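You operate a simulated robot arm through the tools that you are given. There is no shell and no other tool. Be economical: measure what you need, move in short steps, check, and stop when the job is done.

Carry out the task below with a simulated robot arm. There is one attempt and no reset: what you move stays moved.

## Task
Press the rivet of the press card's colour home in the fixture slide.
Fine: take it from the rivet block, use the press lever and draw the slide out again. Where these are worked on the way, their far stop is far enough and under half their travel is too little: fixture slide.

Only the result counts: the job must be done as asked and must still hold three seconds after the hand-in. Knocking over, shifting, dropping, spilling or breaking anything else fails it.

## Robot
A 6-joint arm with a two-finger parallel gripper, fixed in place. Base frame: the origin is at the foot of the arm, x ahead of it, y to its left, z up; the work surface is at about z = 0. Units: m, rad, N and s.
With the tool pointing down near the work surface it reaches from about 0.18 to 0.46 m from the base axis. Its first joint turns from -1.222 to 1.222 rad. Payload 1.9 kg.
The tool frame sits at the grasp point between the pads (the TCP): z along the fingers, y along the line on which they close. The tips reach 0.023 m beyond it. Largest opening 0.094 m; finger width 0.038, thickness 0.01; the body of the gripper, 0.054 by 0.096 m, starts 0.039 m behind the TCP.
Orientation is that of the tool frame in the base frame, as [roll, pitch, yaw] about the fixed x, y, z axes, in that order (R = Rz(yaw) Ry(pitch) Rx(roll)). With the fingers straight down and closing along the base's y, the tool's x points along the base's -x, its y along +y and its z along -z.

## Interface
- The arm moves only by the tool drive_tool. Its argument "rows" is a list of rows, each an object (a shift or turn left out is 0, a gripper value left out holds the last) with "translation": the shift along the tool's x, y, z in m, a list of three; "rotation": the turn, a rotation vector about the tool's x, y, z in degrees, a list of three. In form: [{"translation": [x, y, z], "rotation": [ax, ay, az]}, ...]. A call has 1 to 10 rows; each row shifts and turns the commanded pose from where the row before left it, along the tool's axes as they then stand. "gripper" is the finger opening in m, from 0 to 0.094, set as the call begins (left out, the last holds). A row lasts 0.2 s, in which the tool goes at most 0.05 m and 0.15 rad; a call with a longer step from one row to the next is refused whole, and so is a gripper value outside its range. Where a pose cannot be reached the arm comes as near as it can. A force on the tool above 50 N (or 10 N above the force at the start of the call, whichever is more), or a blocked arm, ends the call early, and 0.2 s more pass. The fingers move at their own pace (about 0.108 m/s each) and stop on an object; they squeeze with about 23 N. The grip force told is the motor's: it shows also when the fingers shut on nothing. Time passes only in rows, and 0.2 s behind the last, so rows that do not move let the fingers close. It gives the time, the measured TCP pose, the force on the tool (base axes), the opening and the grip force at its end, in the units of the frame above (readings bear some noise), with the torque about the TCP (base axes, N m) and any sound that the robot's microphone picked up.
- Cameras (640 x 400 px; columns grow to the right, rows downward): "scene" is fixed at [0.0744, 0.3274, 0.4377]; the picture's right is [-0.58, -0.82, 0.00], its down [-0.35, 0.25, -0.90] and it looks along [0.74, -0.52, -0.43] (base axes); focal length 214 px, centre (320, 200). "wrist" rides on the gripper at [0.086, 0.016, -0.075] in the tool frame; the picture's right is [-0.18, 0.98, 0.00], its down [-0.58, -0.11, -0.81] and it looks along [-0.79, -0.15, 0.59] (tool axes); focal length 243 px, centre (320, 200). There is no depth. A picture from a camera that has moved, and an enlarged one, comes with that camera's place and axes in the base frame and with its lens.
- grab_frame(camera): a new picture of that camera. It takes no simulated time.
- enlarge(camera, box): a new picture of the part [left, top, right, bottom] of that camera's present view, enlarged. It takes no simulated time.
- sign_off(): hands the job in; it is judged then, once.

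Go step by step. Nothing tells you positions but the pictures and the camera data: compare them with the known pose of the tool, close in by small moves and look again before you grip or let go. The budget is 120 turns and 76 pictures, counting those below and the enlarged ones. Unless the task says otherwise, let go and move clear before handing in, and close with one line.

The tools are called after ">>>" as a command line: name --argument value ..., lists and objects as JSON in quotes. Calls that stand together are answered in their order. drive_tool: Moves the arm, as the interface text tells. Its arguments: {"type":"object","properties":{"rows":{"type":"array","items":{"type":"object","properties":{"translation":{"type":"array","items":{"type":"number"}},"rotation":{"type":"array","items":{"type":"number"}}}}},"gripper":{"type":"number"}},"required":["rows"]} The other tools are called the same way: grab_frame (camera) takes a picture; enlarge (camera, box) takes an enlarged picture of a part of a camera's view; sign_off () hands the job in.

At the start:

```text
t: 0.0
ee_pos: [0.2395, 0.137, 0.3858]
tool_rot: [3.141, 0.002, -3.141]
ft_force: [-0.2, 0.0, -0.3]
torque: [0.0, -0.01, 0.02]
finger_gap: 0.094
finger_force: 0.0
```

scene: 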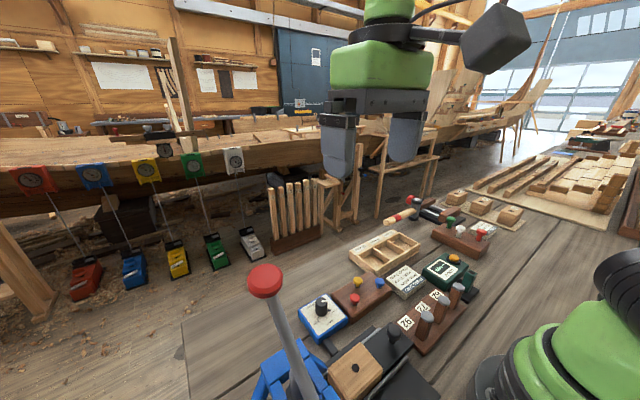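
wrist: 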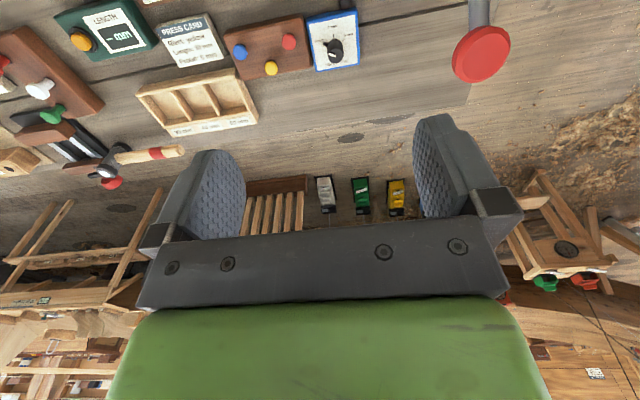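

I see a bench with a press card, rivet block, lever with red knob and a slide near the bottom of the scene view. I'll enlarge the key parts.

>>> enlarge --camera "wrist" --box '[120, 0, 380, 140]'

>>> enlarge --camera "scene" --box '[180, 250, 500, 400]'

>>> enlarge --camera "scene" --box '[340, 180, 540, 305]'

```text
2.46 times, centred on (250, 70) of wrist
camera zoom: at [0.1542, 0.1522, 0.4616], right [0.18, 0.98, 0.0], down [0.58, -0.11, 0.81], along [0.79, -0.15, -0.59], focal length 597 px, centre (492, 520)
```

zoom: 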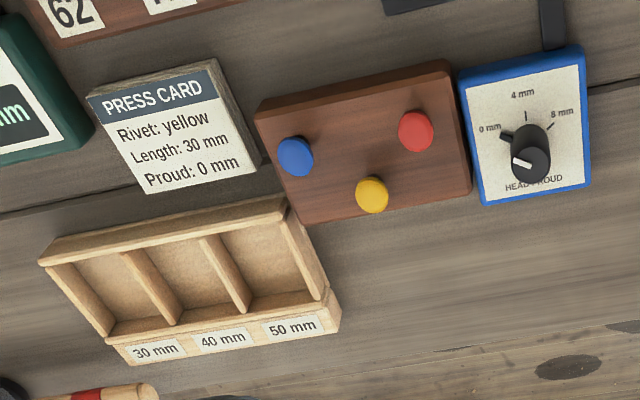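

```text
2.00 times, centred on (340, 325) of scene
camera zoom: at [0.0744, 0.3274, 0.4377], right [-0.58, -0.82, 0.0], down [-0.35, 0.25, -0.9], along [0.74, -0.52, -0.43], focal length 429 px, centre (280, -50)
```

zoom: 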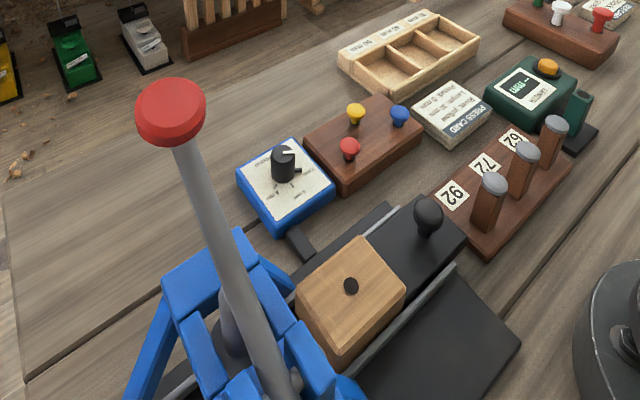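

```text
3.20 times, centred on (440, 242) of scene
camera zoom: at [0.0744, 0.3274, 0.4377], right [-0.58, -0.82, 0.0], down [-0.35, 0.25, -0.9], along [0.74, -0.52, -0.43], focal length 686 px, centre (-64, 64)
```

zoom: 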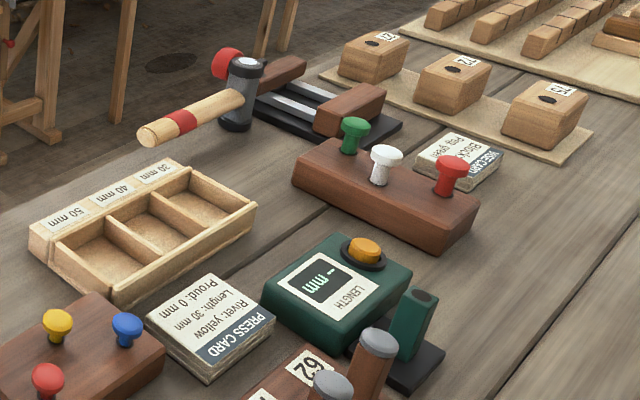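

The card says yellow, 30 mm, proud 0 mm; the yellow rivet sits near (0.335, 0.033), the fixture block with its hole near (0.20, 0.17), and the lever knob near (0.27, 0.27, 0.236). I'll move and turn the wrist camera to see the press and the dial better.

>>> drive_tool --rows '[{"translation": [0, -0.045, 0]}, {"translation": [0, -0.045, 0]}, {"translation": [0, -0.045, 0.02]}, {"rotation": [0, 0, -8.5]}, {"rotation": [0, 0, -8.5]}, {"rotation": [0, 0, -8.5]}, {"rotation": [0, 0, -8.5]}, {"rotation": [0, 0, -8.5]}, {"rotation": [0, 0, -8.5]}, {"rotation": [0, 0, -8.5]}]'

>>> drive_tool --rows '[{"rotation": [0, 0, -8.5]}, {"rotation": [0, 0, -8.5]}, {"rotation": [0, 0, -8.5]}, {"rotation": [0, 0, -5]}]'

>>> grab_frame --camera "wrist"

>>> grab_frame --camera "scene"

```text
t: 2.2
ee_pos: [0.2404, 0.0007, 0.3664]
tool_rot: [-3.14, 0.002, -2.099]
ft_force: [0.3, -0.1, -0.1]
torque: [0.02, 0.04, 0.04]
finger_gap: 0.0941
finger_force: 0.0
```

```text
t: 3.2
ee_pos: [0.2405, 0.0008, 0.3667]
tool_rot: [-3.141, -0.001, -1.571]
ft_force: [-0.2, -0.9, 0.3]
torque: [0.01, -0.01, -0.04]
finger_gap: 0.094
finger_force: 0.1
```

```text
70 pictures are left
camera wrist: at [0.2247, -0.0857, 0.4416], right [-0.98, 0.18, 0.0], down [0.11, 0.58, 0.81], along [0.15, 0.79, -0.59], focal length 243 px, centre (320, 200)
```

wrist: 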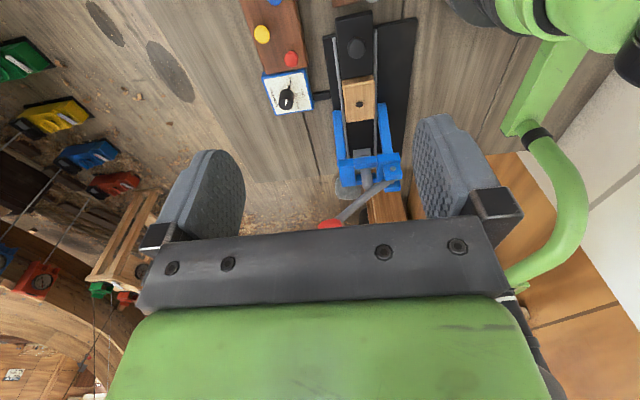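

```text
69 pictures are left
```

scene: 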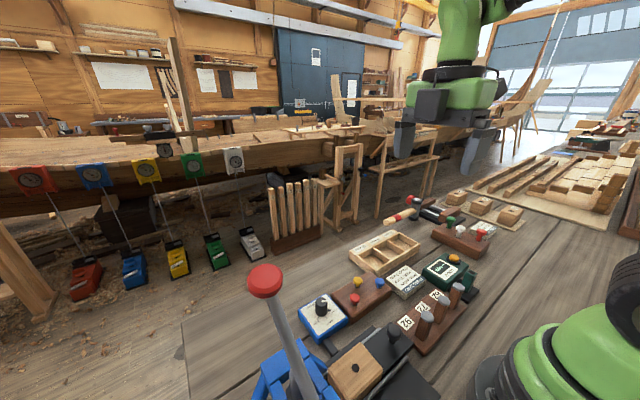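

>>> enlarge --camera "wrist" --box '[240, 0, 440, 125]'

>>> enlarge --camera "wrist" --box '[290, 120, 440, 235]'

```text
3.20 times, centred on (340, 62) of wrist
camera zoom: at [0.2247, -0.0857, 0.4416], right [-0.98, 0.18, 0.0], down [0.11, 0.58, 0.81], along [0.15, 0.79, -0.59], focal length 776 px, centre (256, 640)
```

zoom: 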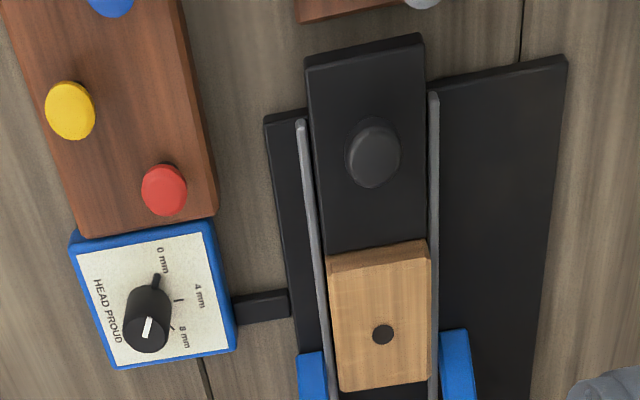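

```text
3.48 times, centred on (365, 178) of wrist
camera zoom: at [0.2247, -0.0857, 0.4416], right [-0.98, 0.18, 0.0], down [0.11, 0.58, 0.81], along [0.15, 0.79, -0.59], focal length 844 px, centre (164, 278)
```

zoom: 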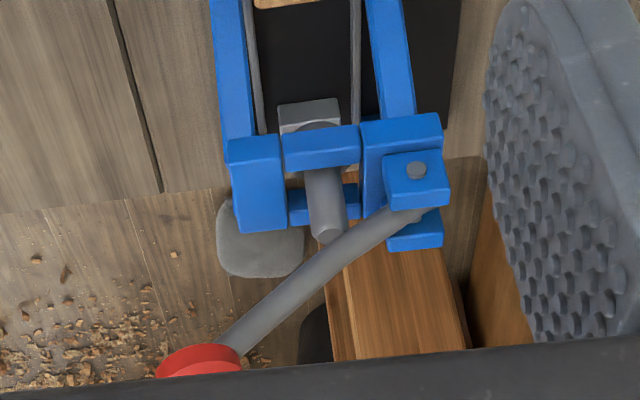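

>>> enlarge --camera "scene" --box '[220, 300, 400, 400]'

>>> enlarge --camera "scene" --box '[290, 285, 350, 345]'

>>> enlarge --camera "wrist" --box '[255, 60, 325, 120]'

```text
3.56 times, centred on (310, 350) of scene
camera zoom: at [0.0744, 0.3274, 0.4377], right [-0.58, -0.82, 0.0], down [-0.35, 0.25, -0.9], along [0.74, -0.52, -0.43], focal length 763 px, centre (356, -333)
```

zoom: 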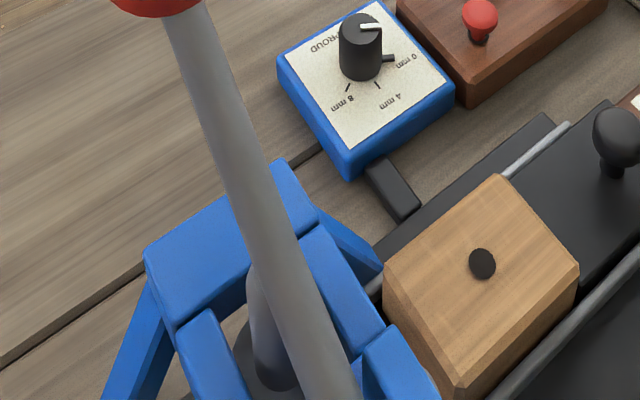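

```text
6.67 times, centred on (320, 315) of scene
camera zoom: at [0.0744, 0.3274, 0.4377], right [-0.58, -0.82, 0.0], down [-0.35, 0.25, -0.9], along [0.74, -0.52, -0.43], focal length 1430 px, centre (320, -567)
```

zoom: 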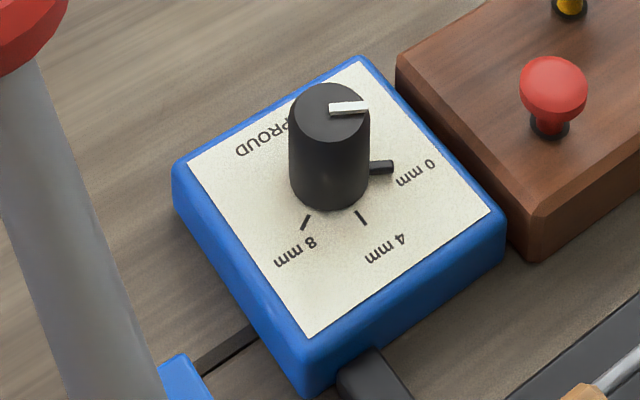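

```text
6.67 times, centred on (290, 90) of wrist
camera zoom: at [0.2247, -0.0857, 0.4416], right [-0.98, 0.18, 0.0], down [0.11, 0.58, 0.81], along [0.15, 0.79, -0.59], focal length 1618 px, centre (520, 933)
```

zoom: 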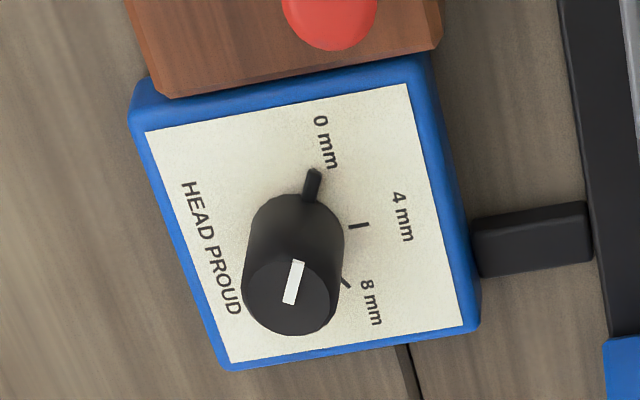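

The dial already points at 0 mm, as the card asks. I'll move over the yellow rivet at about (0.335, 0.034).

>>> drive_tool --rows '[{"translation": [-0.0066, -0.0189, 0.0334]}, {"translation": [-0.0066, -0.0189, 0.0334]}, {"translation": [-0.0066, -0.0189, 0.0334]}, {"translation": [-0.0066, -0.0189, 0.0334]}, {"translation": [-0.0066, -0.0189, 0.0334]}, {"translation": [0, 0, 0.04]}, {"translation": [0, 0, 0]}]' --gripper 0.04

>>> grab_frame --camera "wrist"

>>> enlarge --camera "scene" --box '[300, 220, 460, 320]'

```text
t: 4.8
ee_pos: [0.3346, 0.0353, 0.1596]
tool_rot: [-3.142, -0.001, -1.57]
ft_force: [0.1, -0.3, 0.9]
torque: [-0.01, 0.02, 0.03]
finger_gap: 0.0399
finger_force: 0.0
```

```text
63 pictures are left
camera wrist: at [0.3192, -0.0518, 0.2347], right [-0.98, 0.18, 0.0], down [0.11, 0.58, 0.81], along [0.15, 0.79, -0.59], focal length 243 px, centre (320, 200)
```

wrist: 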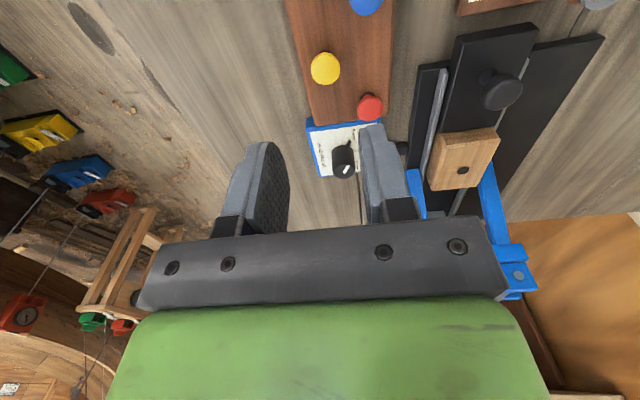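

```text
4.00 times, centred on (380, 270) of scene
camera zoom: at [0.0745, 0.3274, 0.4377], right [-0.58, -0.82, 0.0], down [-0.35, 0.25, -0.9], along [0.74, -0.52, -0.43], focal length 858 px, centre (80, -80)
```

zoom: 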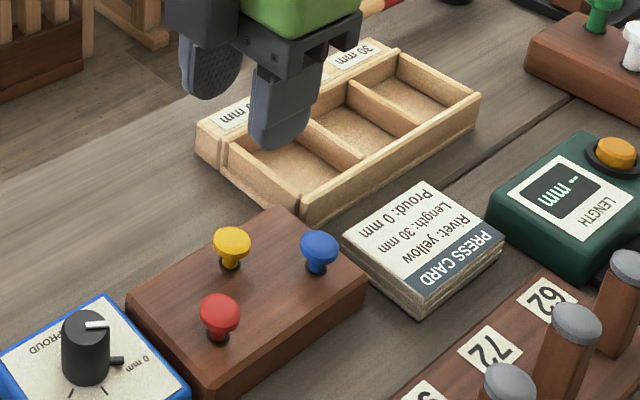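

The yellow rivet head is about 22 mm wide with its top at z≈0.046, at (0.333, 0.036). I'll descend over it with the fingers open 40 mm.

>>> drive_tool --rows '[{"translation": [-0.0007, 0.0016, 0.03]}, {"translation": [0, 0, 0.03]}, {"translation": [0, 0, 0.02]}]'

>>> enlarge --camera "wrist" --box '[220, 40, 440, 220]'

>>> enlarge --camera "scene" --box '[320, 230, 420, 310]'

```text
t: 5.6
ee_pos: [0.3337, 0.0359, 0.08]
tool_rot: [-3.14, 0.0, -1.572]
ft_force: [-0.3, 1.0, -0.4]
torque: [0.05, 0.03, -0.01]
finger_gap: 0.0401
finger_force: 0.2
```

```text
2.22 times, centred on (330, 130) of wrist
camera zoom: at [0.3183, -0.0514, 0.1549], right [-0.98, 0.18, 0.0], down [0.11, 0.58, 0.81], along [0.15, 0.79, -0.59], focal length 539 px, centre (298, 356)
```

zoom: 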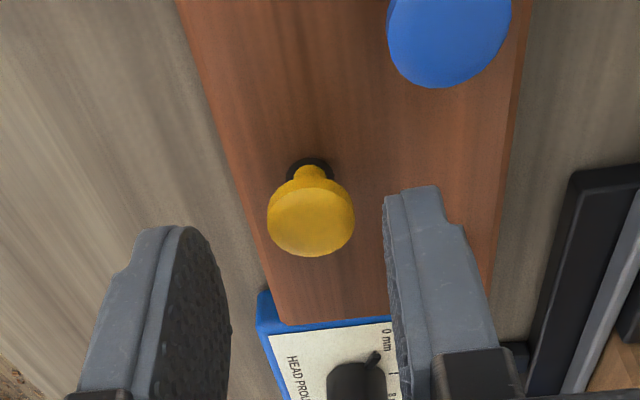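

```text
5.00 times, centred on (370, 270) of scene
camera zoom: at [0.0744, 0.3274, 0.4377], right [-0.58, -0.82, 0.0], down [-0.35, 0.25, -0.9], along [0.74, -0.52, -0.43], focal length 1072 px, centre (70, -150)
```

zoom: 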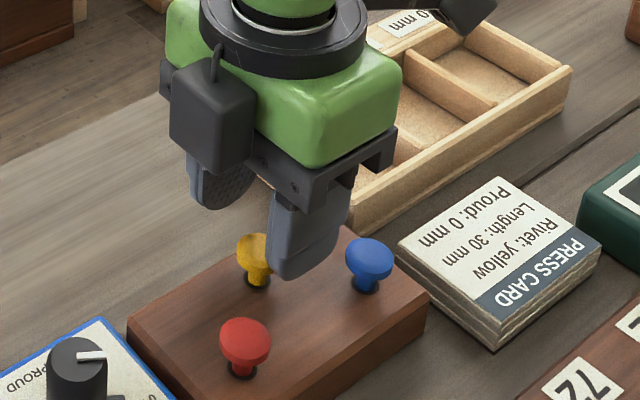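

The head is centred between the fingers to within 2 mm. I'll go down and close.

>>> drive_tool --rows '[{"translation": [-0.001, 0.002, 0.013]}, {"translation": [0, 0, 0.013]}, {"translation": [0, 0, 0]}]'

>>> drive_tool --rows '[{}, {}, {}]' --gripper 0.01

>>> enlarge --camera "wrist" --box '[220, 40, 440, 220]'

```text
t: 6.4
ee_pos: [0.3315, 0.0365, 0.0526]
tool_rot: [-3.14, 0.001, -1.571]
ft_force: [-0.1, -0.1, -0.5]
torque: [0.01, 0.01, -0.02]
finger_gap: 0.0403
finger_force: 0.0
```

```text
t: 7.2
ee_pos: [0.3307, 0.0366, 0.0538]
tool_rot: [-3.139, 0.0, -1.571]
ft_force: [-0.6, 0.7, -1.0]
torque: [0.01, 0.0, 0.01]
finger_gap: 0.0208
finger_force: 23.2
```

```text
2.22 times, centred on (330, 130) of wrist
camera zoom: at [0.3159, -0.0502, 0.1288], right [-0.98, 0.18, 0.0], down [0.11, 0.58, 0.81], along [0.15, 0.79, -0.59], focal length 539 px, centre (298, 356)
```

zoom: 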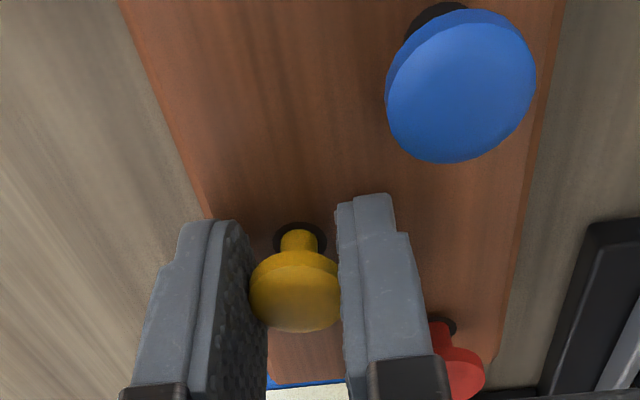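

The fingers hold the head (gap 20.8 mm). I'll lift straight up.

>>> drive_tool --rows '[{"translation": [0, 0, -0.015]}, {"translation": [0, 0, -0.02]}, {"translation": [0, 0, -0.03]}, {"translation": [0, 0, -0.03]}, {"translation": [0, 0, -0.02]}, {}]'

>>> enlarge --camera "wrist" --box '[220, 40, 440, 220]'

>>> enlarge --camera "scene" --box '[320, 170, 440, 290]'

```text
t: 8.6
ee_pos: [0.3325, 0.0361, 0.1685]
tool_rot: [-3.141, 0.0, -1.57]
ft_force: [0.3, 0.2, -0.2]
torque: [0.0, -0.03, -0.03]
finger_gap: 0.0208
finger_force: 22.6
```

```text
2.22 times, centred on (330, 130) of wrist
camera zoom: at [0.3162, -0.0504, 0.2442], right [-0.98, 0.18, 0.0], down [0.11, 0.58, 0.81], along [0.15, 0.79, -0.59], focal length 539 px, centre (298, 356)
```

zoom: 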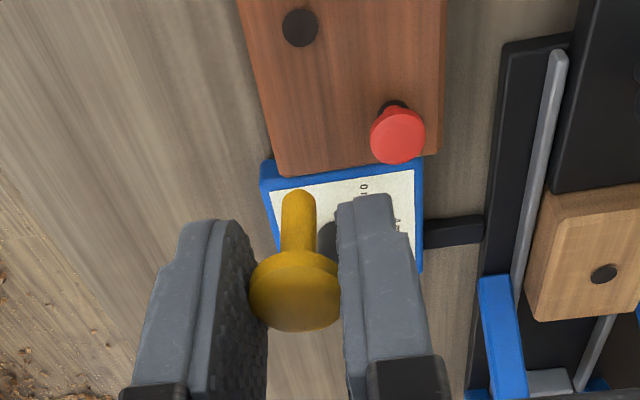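

```text
3.33 times, centred on (380, 230) of scene
camera zoom: at [0.0744, 0.3274, 0.4377], right [-0.58, -0.82, 0.0], down [-0.35, 0.25, -0.9], along [0.74, -0.52, -0.43], focal length 715 px, centre (120, 100)
```

zoom: 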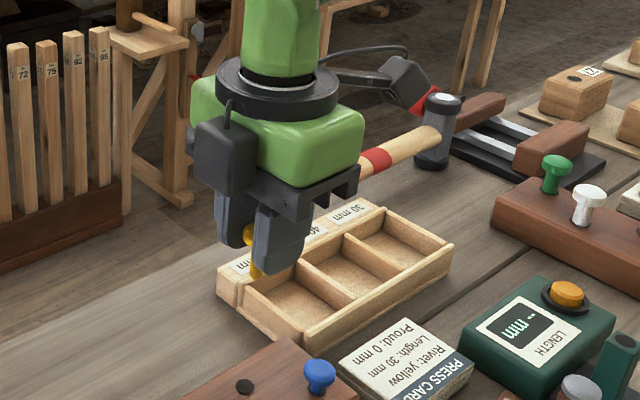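

The rivet hangs straight in the fingers, and three views put the hole at (0.200, 0.169, z≈0.050). I'll carry the rivet over it, staying high.

>>> drive_tool --rows '[{"translation": [-0.0266, 0.0265, 0]}, {"translation": [-0.0266, 0.0265, 0]}, {"translation": [-0.0266, 0.0265, 0]}, {"translation": [-0.0266, 0.0265, 0]}, {"translation": [-0.0266, 0.0265, 0]}, {"translation": [0, 0, 0.04]}, {}]'

>>> enlarge --camera "wrist" --box '[220, 40, 440, 220]'

>>> enlarge --camera "scene" --box '[220, 260, 440, 400]'

```text
t: 10.2
ee_pos: [0.198, 0.1684, 0.128]
tool_rot: [-3.14, -0.002, -1.57]
ft_force: [-0.3, -1.1, -0.9]
torque: [0.03, -0.01, 0.01]
finger_gap: 0.0208
finger_force: 22.5
```

```text
2.22 times, centred on (330, 130) of wrist
camera zoom: at [0.1827, 0.082, 0.2034], right [-0.98, 0.18, 0.0], down [0.11, 0.58, 0.81], along [0.15, 0.79, -0.59], focal length 539 px, centre (298, 356)
```

zoom: 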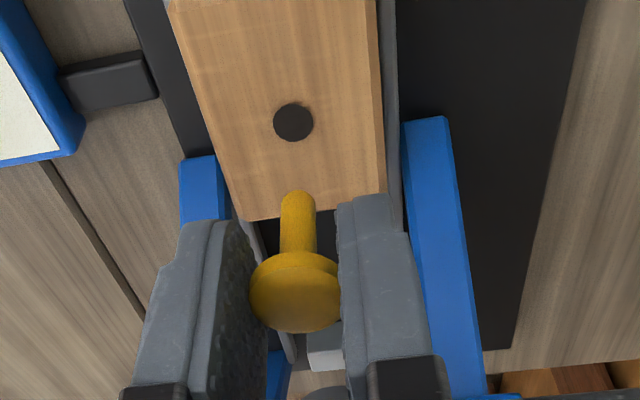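

```text
2.86 times, centred on (330, 330) of scene
camera zoom: at [0.0744, 0.3274, 0.4377], right [-0.58, -0.82, 0.0], down [-0.35, 0.25, -0.9], along [0.74, -0.52, -0.43], focal length 613 px, centre (291, -171)
```

zoom: 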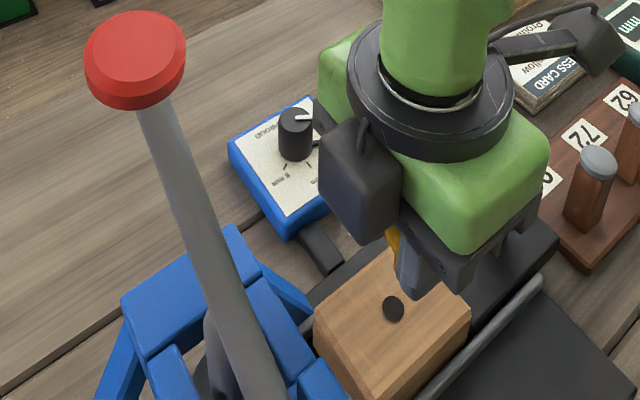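

The rivet tip is within about 1.5 mm of the hole axis. I'll shift a little in x and come down to just above the block.

>>> drive_tool --rows '[{"translation": [-0.0003, -0.0015, 0.015]}, {"translation": [0, 0, 0.013]}, {}]'

>>> enlarge --camera "wrist" --box '[260, 80, 380, 180]'

>>> enlarge --camera "scene" --box '[310, 330, 410, 400]'

```text
t: 11.0
ee_pos: [0.1995, 0.1696, 0.1]
tool_rot: [-3.141, 0.001, -1.571]
ft_force: [-0.1, 0.2, -0.4]
torque: [-0.01, 0.03, 0.0]
finger_gap: 0.0208
finger_force: 22.9
```

```text
4.00 times, centred on (320, 130) of wrist
camera zoom: at [0.1848, 0.0827, 0.1755], right [-0.98, 0.18, 0.0], down [0.11, 0.58, 0.81], along [0.15, 0.79, -0.59], focal length 970 px, centre (320, 480)
```

zoom: 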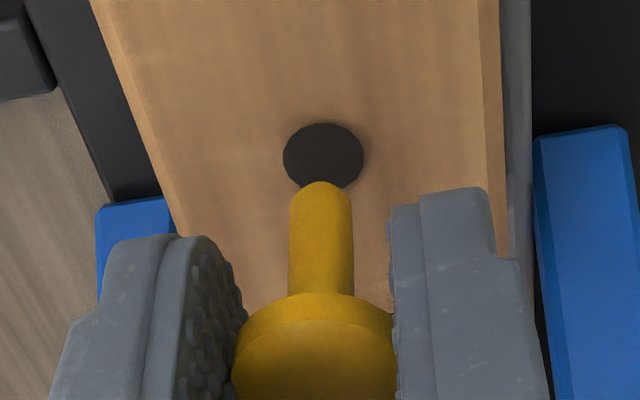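

```text
5.71 times, centred on (360, 365) of scene
camera zoom: at [0.0745, 0.3274, 0.4377], right [-0.58, -0.82, 0.0], down [-0.35, 0.25, -0.9], along [0.74, -0.52, -0.43], focal length 1226 px, centre (91, -743)
```

zoom: 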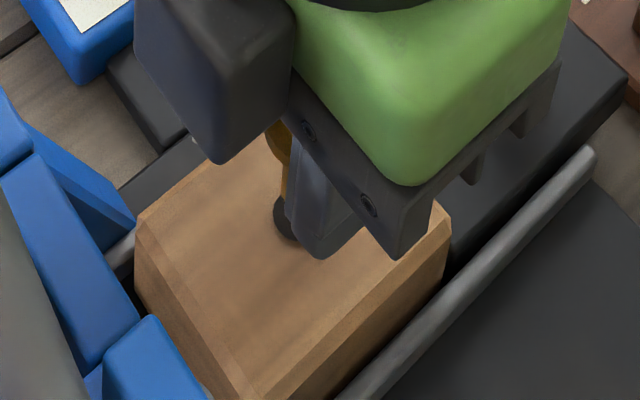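

The tip is over the hole within half a millimetre and about 8 mm above it. I'll nudge and lower slowly, watching the force.

>>> drive_tool --rows '[{"translation": [-0.0004, 0.0004, 0.005]}, {"translation": [0, 0, 0.004]}, {"translation": [0, 0, 0.004]}, {"translation": [0, 0, 0.003]}, {}]'

>>> enlarge --camera "wrist" --box '[260, 80, 380, 180]'

```text
t: 12.2
ee_pos: [0.2, 0.17, 0.084]
tool_rot: [-3.139, 0.002, -1.571]
ft_force: [0.1, -0.4, -0.5]
torque: [-0.02, 0.02, 0.02]
finger_gap: 0.0207
finger_force: 23.4
```

```text
4.00 times, centred on (320, 130) of wrist
camera zoom: at [0.184, 0.0831, 0.1596], right [-0.98, 0.18, 0.0], down [0.11, 0.58, 0.81], along [0.15, 0.79, -0.59], focal length 970 px, centre (320, 480)
```

zoom: 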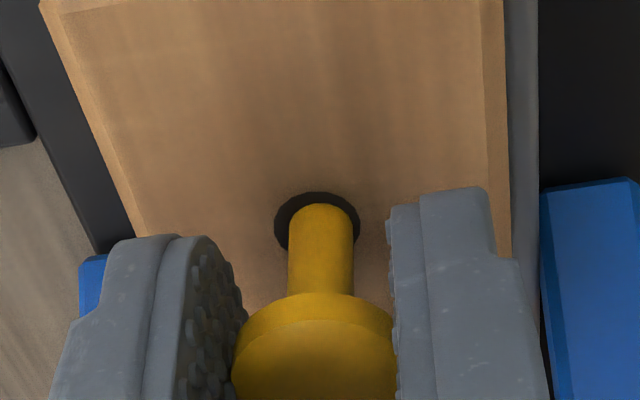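

The shank is in the hole without contact force. I'll lower further until the fingertips are just above the block or resistance shows.

>>> drive_tool --rows '[{"translation": [0, -0.0003, 0.003]}, {"translation": [0, 0, 0.003]}, {"translation": [0, 0, 0.0015]}, {}]'

>>> enlarge --camera "wrist" --box '[260, 80, 380, 180]'

```text
t: 13.2
ee_pos: [0.2003, 0.1693, 0.0772]
tool_rot: [-3.138, 0.0, -1.571]
ft_force: [-5.7, 1.0, 19.0]
torque: [0.06, 0.11, 0.01]
finger_gap: 0.0207
finger_force: 22.9
```

```text
4.00 times, centred on (320, 130) of wrist
camera zoom: at [0.1845, 0.083, 0.1522], right [-0.98, 0.18, 0.0], down [0.11, 0.58, 0.81], along [0.15, 0.79, -0.59], focal length 970 px, centre (320, 480)
```

zoom: 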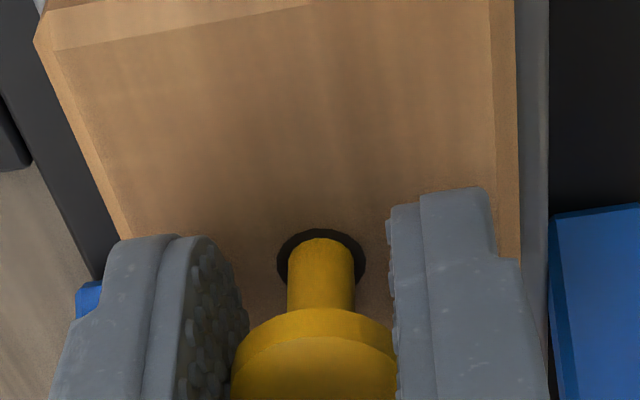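

The rivet bottoms or binds about 12 mm deep (19 N). It's seated upright, so I'll release, rise, and look.

>>> drive_tool --rows '[{}, {}]' --gripper 0.045

>>> drive_tool --rows '[{"translation": [0, 0, -0.02]}, {"translation": [0, 0, -0.03]}, {"translation": [0, 0, -0.04]}, {}]'

>>> grab_frame --camera "wrist"

>>> enlarge --camera "scene" --box '[220, 260, 440, 400]'

```text
t: 13.8
ee_pos: [0.2002, 0.1699, 0.0771]
tool_rot: [-3.138, 0.001, -1.572]
ft_force: [0.4, 0.1, -0.8]
torque: [0.04, 0.0, -0.04]
finger_gap: 0.045
finger_force: 0.1
```

```text
t: 14.8
ee_pos: [0.2001, 0.1701, 0.1667]
tool_rot: [-3.14, 0.0, -1.571]
ft_force: [-0.6, 0.2, -0.1]
torque: [0.02, -0.03, 0.0]
finger_gap: 0.0449
finger_force: 0.1
```

```text
50 pictures are left
camera wrist: at [0.1848, 0.0833, 0.2427], right [-0.98, 0.18, 0.0], down [0.11, 0.58, 0.81], along [0.15, 0.79, -0.59], focal length 243 px, centre (320, 200)
```

wrist: 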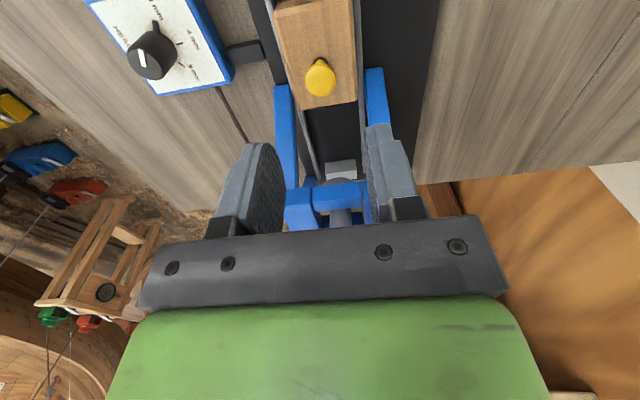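

```text
2.86 times, centred on (330, 330) of scene
camera zoom: at [0.0744, 0.3274, 0.4377], right [-0.58, -0.82, 0.0], down [-0.35, 0.25, -0.9], along [0.74, -0.52, -0.43], focal length 613 px, centre (291, -171)
```

zoom: 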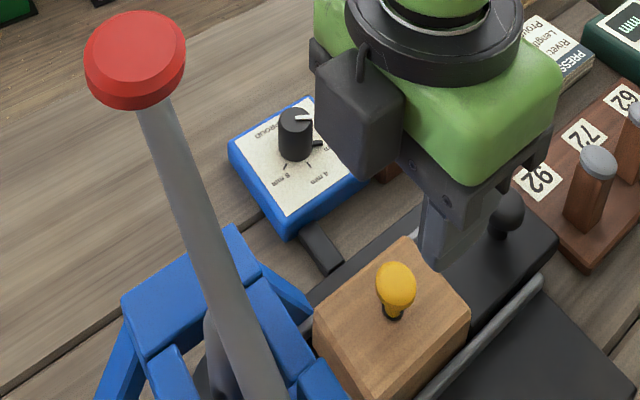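

The rivet stands upright in the hole. Next is the slide's ball handle, at about (0.201, 0.0735, z 0.057); I'll move above it and look.

>>> drive_tool --rows '[{"translation": [0.0322, -0.0003, 0]}, {"translation": [0.0322, -0.0003, 0]}, {"translation": [0.0321, 0, 0]}, {"translation": [0, 0, 0.03]}, {"translation": [0, 0, 0.03]}, {}]'

>>> enlarge --camera "wrist" --box '[220, 40, 440, 220]'

>>> enlarge --camera "scene" --box '[320, 260, 460, 400]'

```text
t: 16.2
ee_pos: [0.2002, 0.0726, 0.1057]
tool_rot: [3.14, 0.001, -1.571]
ft_force: [-0.8, -0.4, 0.1]
torque: [-0.02, 0.0, -0.02]
finger_gap: 0.0449
finger_force: 0.1
```

```text
2.22 times, centred on (330, 130) of wrist
camera zoom: at [0.1845, -0.0138, 0.1817], right [-0.98, 0.18, 0.0], down [0.11, 0.58, 0.81], along [0.15, 0.79, -0.59], focal length 539 px, centre (298, 356)
```

zoom: 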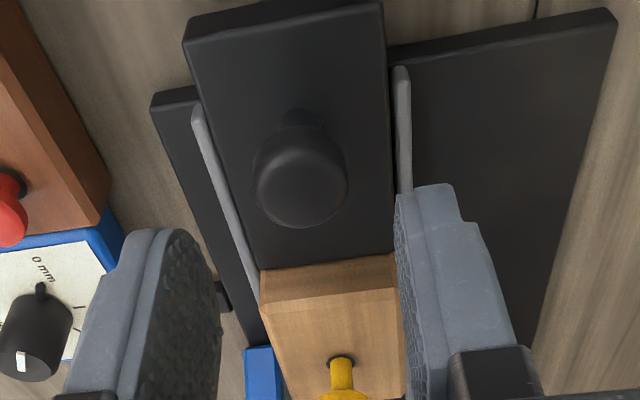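

```text
2.86 times, centred on (390, 330) of scene
camera zoom: at [0.0745, 0.3274, 0.4377], right [-0.58, -0.82, 0.0], down [-0.35, 0.25, -0.9], along [0.74, -0.52, -0.43], focal length 613 px, centre (120, -171)
```

zoom: 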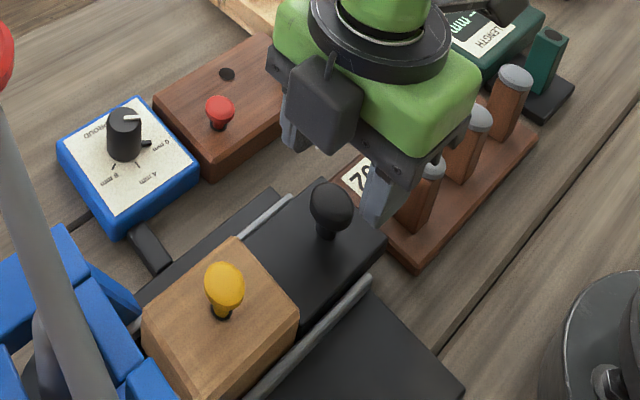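

The ball handle centre is at about (0.2005, 0.074, 0.058), between the fingers. I'll descend to z 0.064 and grip it.

>>> drive_tool --rows '[{"translation": [-0.0015, -0.0003, 0.02]}, {"translation": [0, 0, 0.0215]}, {}]'

>>> drive_tool --rows '[{}, {}, {}]' --gripper 0.01

>>> enlarge --camera "wrist" --box '[220, 40, 440, 220]'

```text
t: 17.0
ee_pos: [0.201, 0.0738, 0.0643]
tool_rot: [-3.14, 0.0, -1.571]
ft_force: [1.3, 0.2, 0.3]
torque: [0.0, -0.03, -0.04]
finger_gap: 0.0449
finger_force: 0.0
```

```text
t: 17.8
ee_pos: [0.2018, 0.0739, 0.0649]
tool_rot: [3.139, 0.0, -1.571]
ft_force: [-13.7, 0.9, -5.4]
torque: [-0.01, 0.24, 0.0]
finger_gap: 0.0251
finger_force: 44.8
```

```text
2.22 times, centred on (330, 130) of wrist
camera zoom: at [0.1848, -0.0126, 0.1407], right [-0.98, 0.18, 0.0], down [0.11, 0.58, 0.81], along [0.15, 0.79, -0.59], focal length 539 px, centre (298, 356)
```

zoom: 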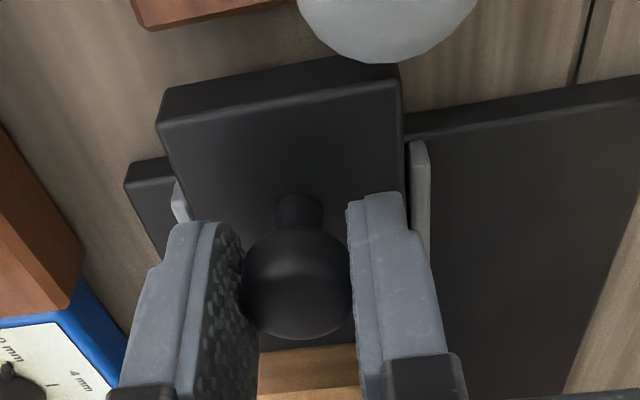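

The ball is gripped, with a small sideways load; I'll ease that off and push the slide in (+y) gently.

>>> drive_tool --rows '[{"translation": [0, 0.0008, 0]}, {"translation": [-0.003, 0, 0]}, {"translation": [-0.005, 0, 0]}, {"translation": [-0.006, 0, 0]}, {"translation": [-0.006, 0, 0]}]'

>>> drive_tool --rows '[{"translation": [-0.007, 0, 0]}, {"translation": [-0.008, 0, 0]}, {"translation": [-0.008, 0, 0]}, {"translation": [-0.008, 0, 0]}, {"translation": [-0.008, 0, 0]}]'

>>> enlarge --camera "scene" --box '[220, 260, 440, 400]'

```text
t: 19.0
ee_pos: [0.2006, 0.0947, 0.0651]
tool_rot: [-3.141, 0.0, -1.572]
ft_force: [-11.9, -1.4, -14.8]
torque: [-0.08, 0.16, 0.02]
finger_gap: 0.0252
finger_force: 44.7
```

```text
t: 20.2
ee_pos: [0.2002, 0.1332, 0.0661]
tool_rot: [-3.139, 0.0, -1.57]
ft_force: [-7.4, -1.8, -12.2]
torque: [-0.17, 0.14, 0.02]
finger_gap: 0.025
finger_force: 44.6
```

```text
2.86 times, centred on (330, 330) of scene
camera zoom: at [0.0745, 0.3274, 0.4377], right [-0.58, -0.82, 0.0], down [-0.35, 0.25, -0.9], along [0.74, -0.52, -0.43], focal length 613 px, centre (291, -171)
```

zoom: 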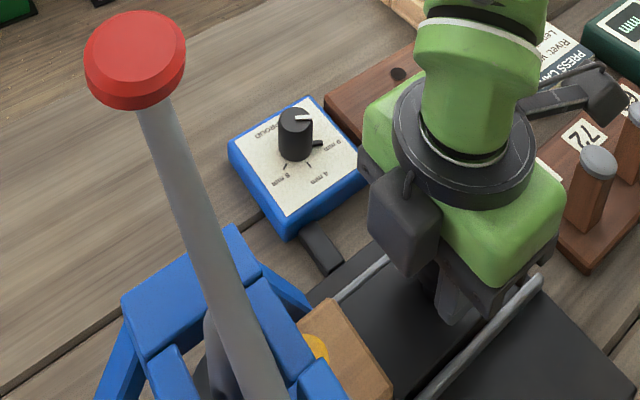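

The slide has moved about 59 mm, with the rivet now going under the press head. I'll keep pushing until the stop.

>>> drive_tool --rows '[{"translation": [-0.006, 0, 0.0007]}, {"translation": [-0.005, 0, 0]}, {"translation": [-0.004, 0, 0]}, {"translation": [-0.004, 0, 0]}, {"translation": [-0.003, 0, 0]}, {"translation": [-0.003, 0, 0]}]'

>>> grab_frame --camera "wrist"

```text
t: 21.6
ee_pos: [0.2002, 0.1598, 0.0651]
tool_rot: [-3.141, 0.002, -1.571]
ft_force: [-21.1, -0.4, 44.5]
torque: [0.06, 0.42, 0.0]
finger_gap: 0.0251
finger_force: 45.1
```

```text
44 pictures are left
camera wrist: at [0.1846, 0.0725, 0.1404], right [-0.98, 0.18, 0.0], down [0.11, 0.58, 0.81], along [0.15, 0.79, -0.59], focal length 243 px, centre (320, 200)
```

wrist: 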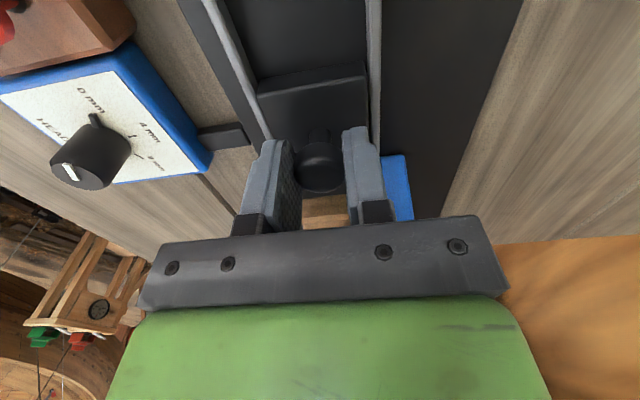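

Travel is 86 mm with no stop yet; the vertical load comes from my small down-correction, so I'll undo part of it and continue in small steps.

>>> drive_tool --rows '[{"translation": [0, 0.0005, -0.0006]}, {"translation": [-0.002, 0, 0]}, {"translation": [-0.002, 0, 0]}, {}]'

>>> enlarge --camera "scene" --box '[220, 260, 440, 400]'

```text
t: 22.6
ee_pos: [0.1999, 0.1623, 0.0649]
tool_rot: [-3.14, 0.001, -1.571]
ft_force: [2.4, -0.6, -13.5]
torque: [-0.1, 0.0, -0.01]
finger_gap: 0.0252
finger_force: 45.3
```

```text
2.86 times, centred on (330, 330) of scene
camera zoom: at [0.0745, 0.3274, 0.4377], right [-0.58, -0.82, 0.0], down [-0.35, 0.25, -0.9], along [0.74, -0.52, -0.43], focal length 613 px, centre (291, -171)
```

zoom: 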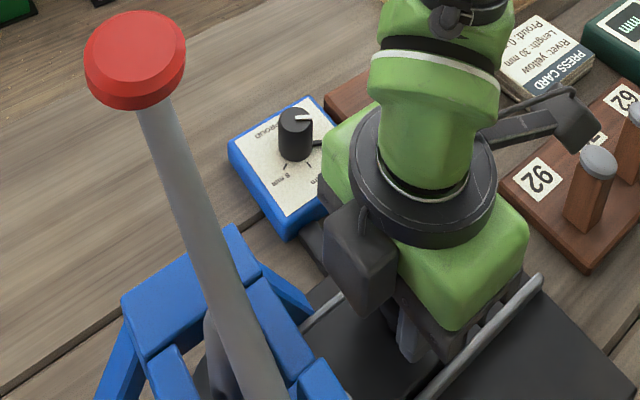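

Still no stop and no y force; I'll go on.

>>> drive_tool --rows '[{"translation": [-0.002, 0, 0]}, {"translation": [-0.002, 0, 0]}, {"translation": [-0.002, 0, 0]}, {"translation": [-0.002, 0, 0]}, {"translation": [-0.002, 0, 0]}, {}]'

```text
t: 24.0
ee_pos: [0.2006, 0.1726, 0.0655]
tool_rot: [-3.139, -0.001, -1.571]
ft_force: [14.6, 0.3, -43.5]
torque: [-0.17, -0.1, -0.05]
finger_gap: 0.025
finger_force: 45.6
```

>>> drive_tool --rows '[{"translation": [0, -0.0002, 0.0004]}, {}]'

>>> enlarge --camera "wrist" --box '[220, 40, 440, 220]'

>>> enlarge --camera "scene" --box '[220, 300, 360, 400]'

```text
t: 24.6
ee_pos: [0.1996, 0.1736, 0.0642]
tool_rot: [-3.141, 0.0, -1.572]
ft_force: [9.0, -0.2, -18.1]
torque: [-0.11, -0.09, -0.04]
finger_gap: 0.0254
finger_force: 44.4
```

```text
2.22 times, centred on (330, 130) of wrist
camera zoom: at [0.1844, 0.0864, 0.1405], right [-0.98, 0.18, 0.0], down [0.11, 0.58, 0.81], along [0.15, 0.79, -0.59], focal length 539 px, centre (298, 356)
```

zoom: 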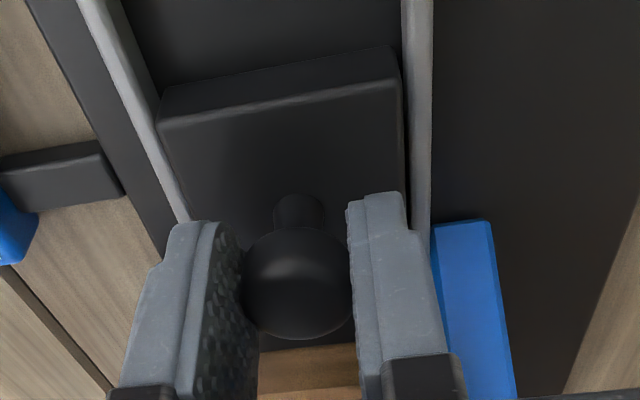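

```text
4.00 times, centred on (290, 350) of scene
camera zoom: at [0.0745, 0.3274, 0.4377], right [-0.58, -0.82, 0.0], down [-0.35, 0.25, -0.9], along [0.74, -0.52, -0.43], focal length 858 px, centre (440, -400)
```

zoom: 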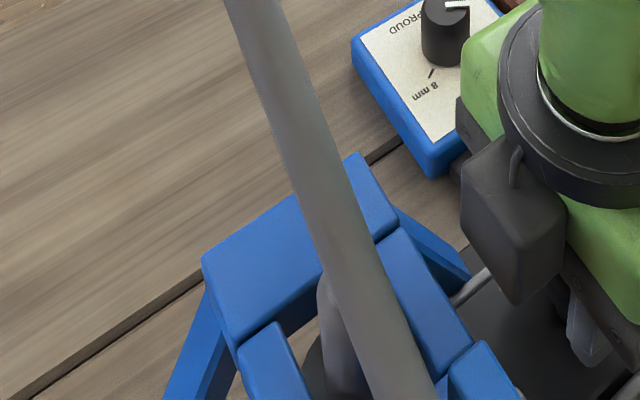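

The slide still follows the hand and clearance to the press frame is ample; I'll push on in small steps.

>>> drive_tool --rows '[{"translation": [-0.002, 0, 0.0001]}, {"translation": [-0.002, 0, 0.0001]}, {"translation": [-0.002, 0, 0]}, {"translation": [-0.002, 0, 0]}, {}]'

```text
t: 25.2
ee_pos: [0.2001, 0.175, 0.0658]
tool_rot: [3.137, -0.005, -1.576]
ft_force: [4.0, -8.2, 2.8]
torque: [-0.04, -0.09, 0.03]
finger_gap: 0.0254
finger_force: 45.4
stopped in row 3: the force on the tool passed its limit at 50 N (the readings are from after the stop); the commanded pose is now the measured one
```

The slide has reached its far stop (≈100 mm travel), putting the rivet under the ram. I'll let go of the handle, rise and look at the press.

>>> drive_tool --rows '[{}, {}]' --gripper 0.045

>>> drive_tool --rows '[{"translation": [0, 0, -0.02]}, {"translation": [0, 0, -0.04]}, {"translation": [0, 0, -0.04]}, {"translation": [0.03, 0, -0.03]}, {"translation": [0.04, 0, -0.02]}, {"translation": [0.04, 0, 0]}, {}]'

>>> enlarge --camera "wrist" --box '[240, 0, 460, 220]'

>>> enlarge --camera "scene" --box '[220, 260, 440, 400]'

```text
t: 25.9
ee_pos: [0.2006, 0.1744, 0.0656]
tool_rot: [3.14, -0.005, -1.576]
ft_force: [-0.4, 0.5, -0.4]
torque: [-0.03, -0.03, -0.01]
finger_gap: 0.0449
finger_force: 0.1
```

```text
t: 27.4
ee_pos: [0.1992, 0.0645, 0.2156]
tool_rot: [3.137, -0.004, -1.576]
ft_force: [0.1, 0.0, -0.8]
torque: [0.01, 0.02, 0.0]
finger_gap: 0.0451
finger_force: 0.0
```

```text
1.82 times, centred on (350, 110) of wrist
camera zoom: at [0.184, -0.0223, 0.291], right [-0.98, 0.19, 0.0], down [0.11, 0.58, 0.8], along [0.15, 0.79, -0.59], focal length 441 px, centre (266, 364)
```

zoom: 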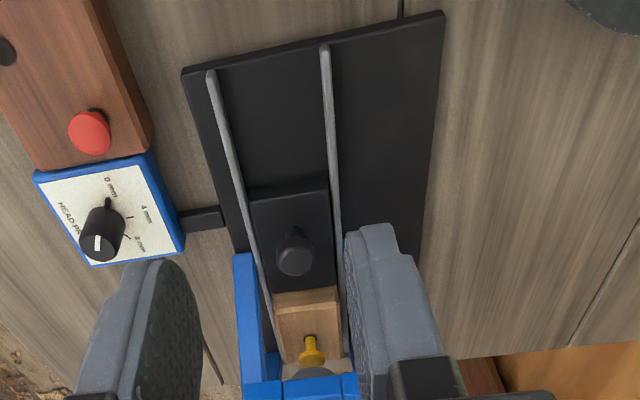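

```text
2.86 times, centred on (330, 330) of scene
camera zoom: at [0.0744, 0.3273, 0.4377], right [-0.58, -0.82, 0.0], down [-0.35, 0.25, -0.9], along [0.74, -0.52, -0.43], focal length 613 px, centre (291, -171)
```

zoom: 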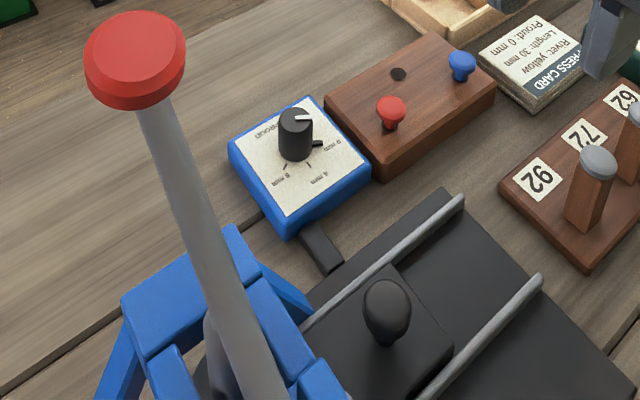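

The rivet stands upright under the ram. The lever pivots about an axis along y near (0.155, 0.27, 0.135); I'll press its shaft down from above with closed fingertips, starting above (0.235, 0.27).

>>> drive_tool --rows '[{"translation": [0, 0, -0.045]}, {"translation": [0, 0, -0.045]}, {"translation": [-0.0411, -0.0072, 0]}, {"translation": [-0.0411, -0.0072, 0]}, {"translation": [-0.0411, -0.0072, 0]}, {"translation": [-0.0411, -0.0072, 0]}, {"translation": [-0.0411, -0.0072, 0]}, {}]' --gripper 0

>>> grab_frame --camera "wrist"

>>> grab_frame --camera "scene"

```text
t: 29.2
ee_pos: [0.2372, 0.2709, 0.3039]
tool_rot: [3.136, -0.005, -1.577]
ft_force: [0.4, 0.5, -0.5]
torque: [-0.01, 0.02, 0.02]
finger_gap: 0.0001
finger_force: 22.3
```

```text
38 pictures are left
camera wrist: at [0.2216, 0.1848, 0.3798], right [-0.98, 0.19, 0.0], down [0.11, 0.58, 0.8], along [0.15, 0.79, -0.59], focal length 243 px, centre (320, 200)
```

wrist: 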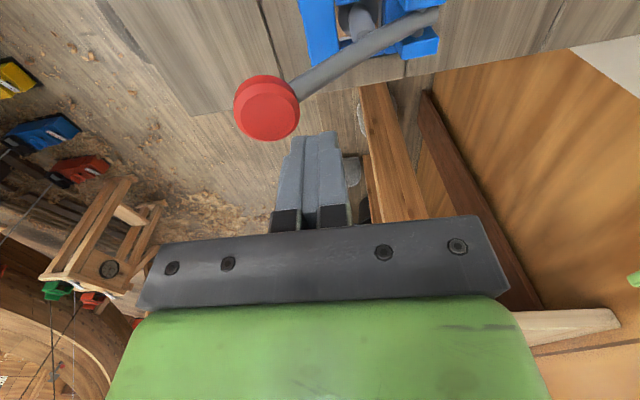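

```text
37 pictures are left
```

scene: 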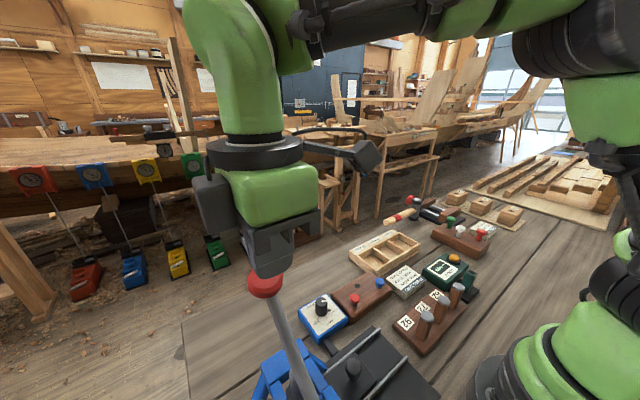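

The lever lies in the plane y≈0.27 as thought. I'll shift 5 mm toward the pivot to clear the knob, lower to just above the shaft, then press.

>>> drive_tool --rows '[{"translation": [0, 0.005, 0.02]}, {"translation": [0, 0, 0.02]}, {"translation": [0, 0, 0.01]}, {}]'

>>> enlarge --camera "wrist" --box '[200, 0, 460, 200]'

>>> enlarge --camera "scene" --box '[200, 240, 360, 400]'

```text
t: 30.2
ee_pos: [0.2316, 0.2697, 0.2538]
tool_rot: [3.141, 0.0, -1.576]
ft_force: [-0.4, -0.6, 0.5]
torque: [-0.01, 0.01, 0.0]
finger_gap: 0.0003
finger_force: 23.6
```

```text
2.00 times, centred on (330, 100) of wrist
camera zoom: at [0.2159, 0.1841, 0.3299], right [-0.98, 0.19, 0.0], down [0.11, 0.58, 0.8], along [0.15, 0.79, -0.59], focal length 485 px, centre (300, 400)
```

zoom: 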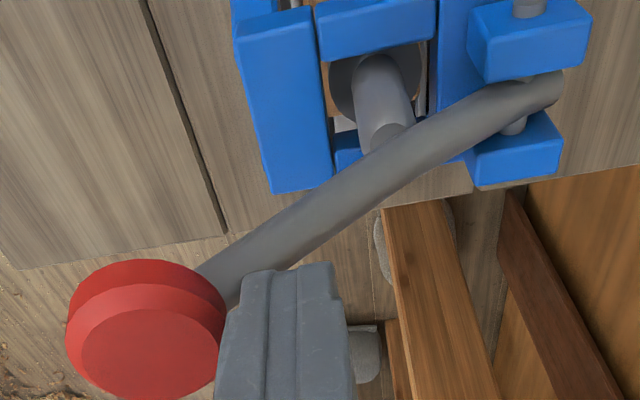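

```text
2.50 times, centred on (280, 320) of scene
camera zoom: at [0.0744, 0.3274, 0.4377], right [-0.58, -0.82, 0.0], down [-0.35, 0.25, -0.9], along [0.74, -0.52, -0.43], focal length 536 px, centre (420, -100)
```

zoom: 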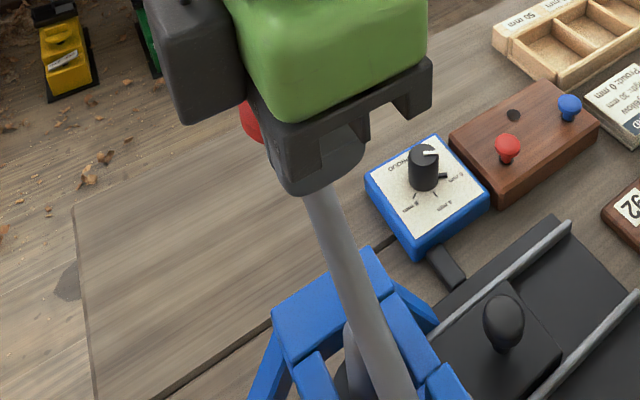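

Clear view: the pin runs along y, and the ram stands under the lever. The fingers are close to the knob, so I'll shift a few mm more and press down in steps.

>>> drive_tool --rows '[{"translation": [0, 0.006, 0]}, {"translation": [0, 0, 0.006]}, {"translation": [0, 0, 0.006]}, {"translation": [0, 0, 0.005]}, {}]'

>>> enlarge --camera "wrist" --box '[200, 0, 460, 200]'

```text
t: 31.4
ee_pos: [0.2265, 0.2711, 0.2372]
tool_rot: [3.138, -0.005, -1.579]
ft_force: [-1.0, 0.4, 0.1]
torque: [0.0, 0.01, -0.01]
finger_gap: 0.0001
finger_force: 23.4
```

```text
2.00 times, centred on (330, 100) of wrist
camera zoom: at [0.2098, 0.1844, 0.3131], right [-0.98, 0.19, 0.0], down [0.11, 0.58, 0.8], along [0.15, 0.79, -0.59], focal length 485 px, centre (300, 400)
```

zoom: 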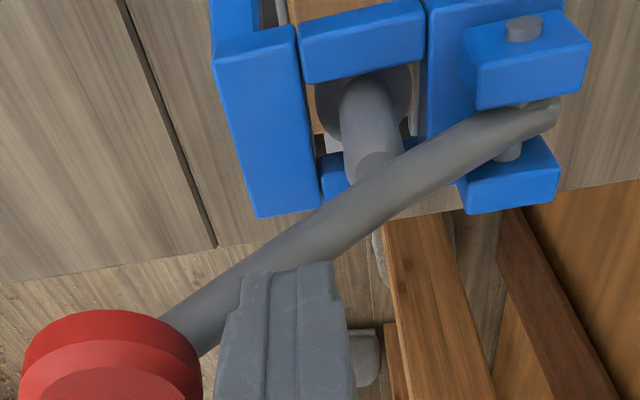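

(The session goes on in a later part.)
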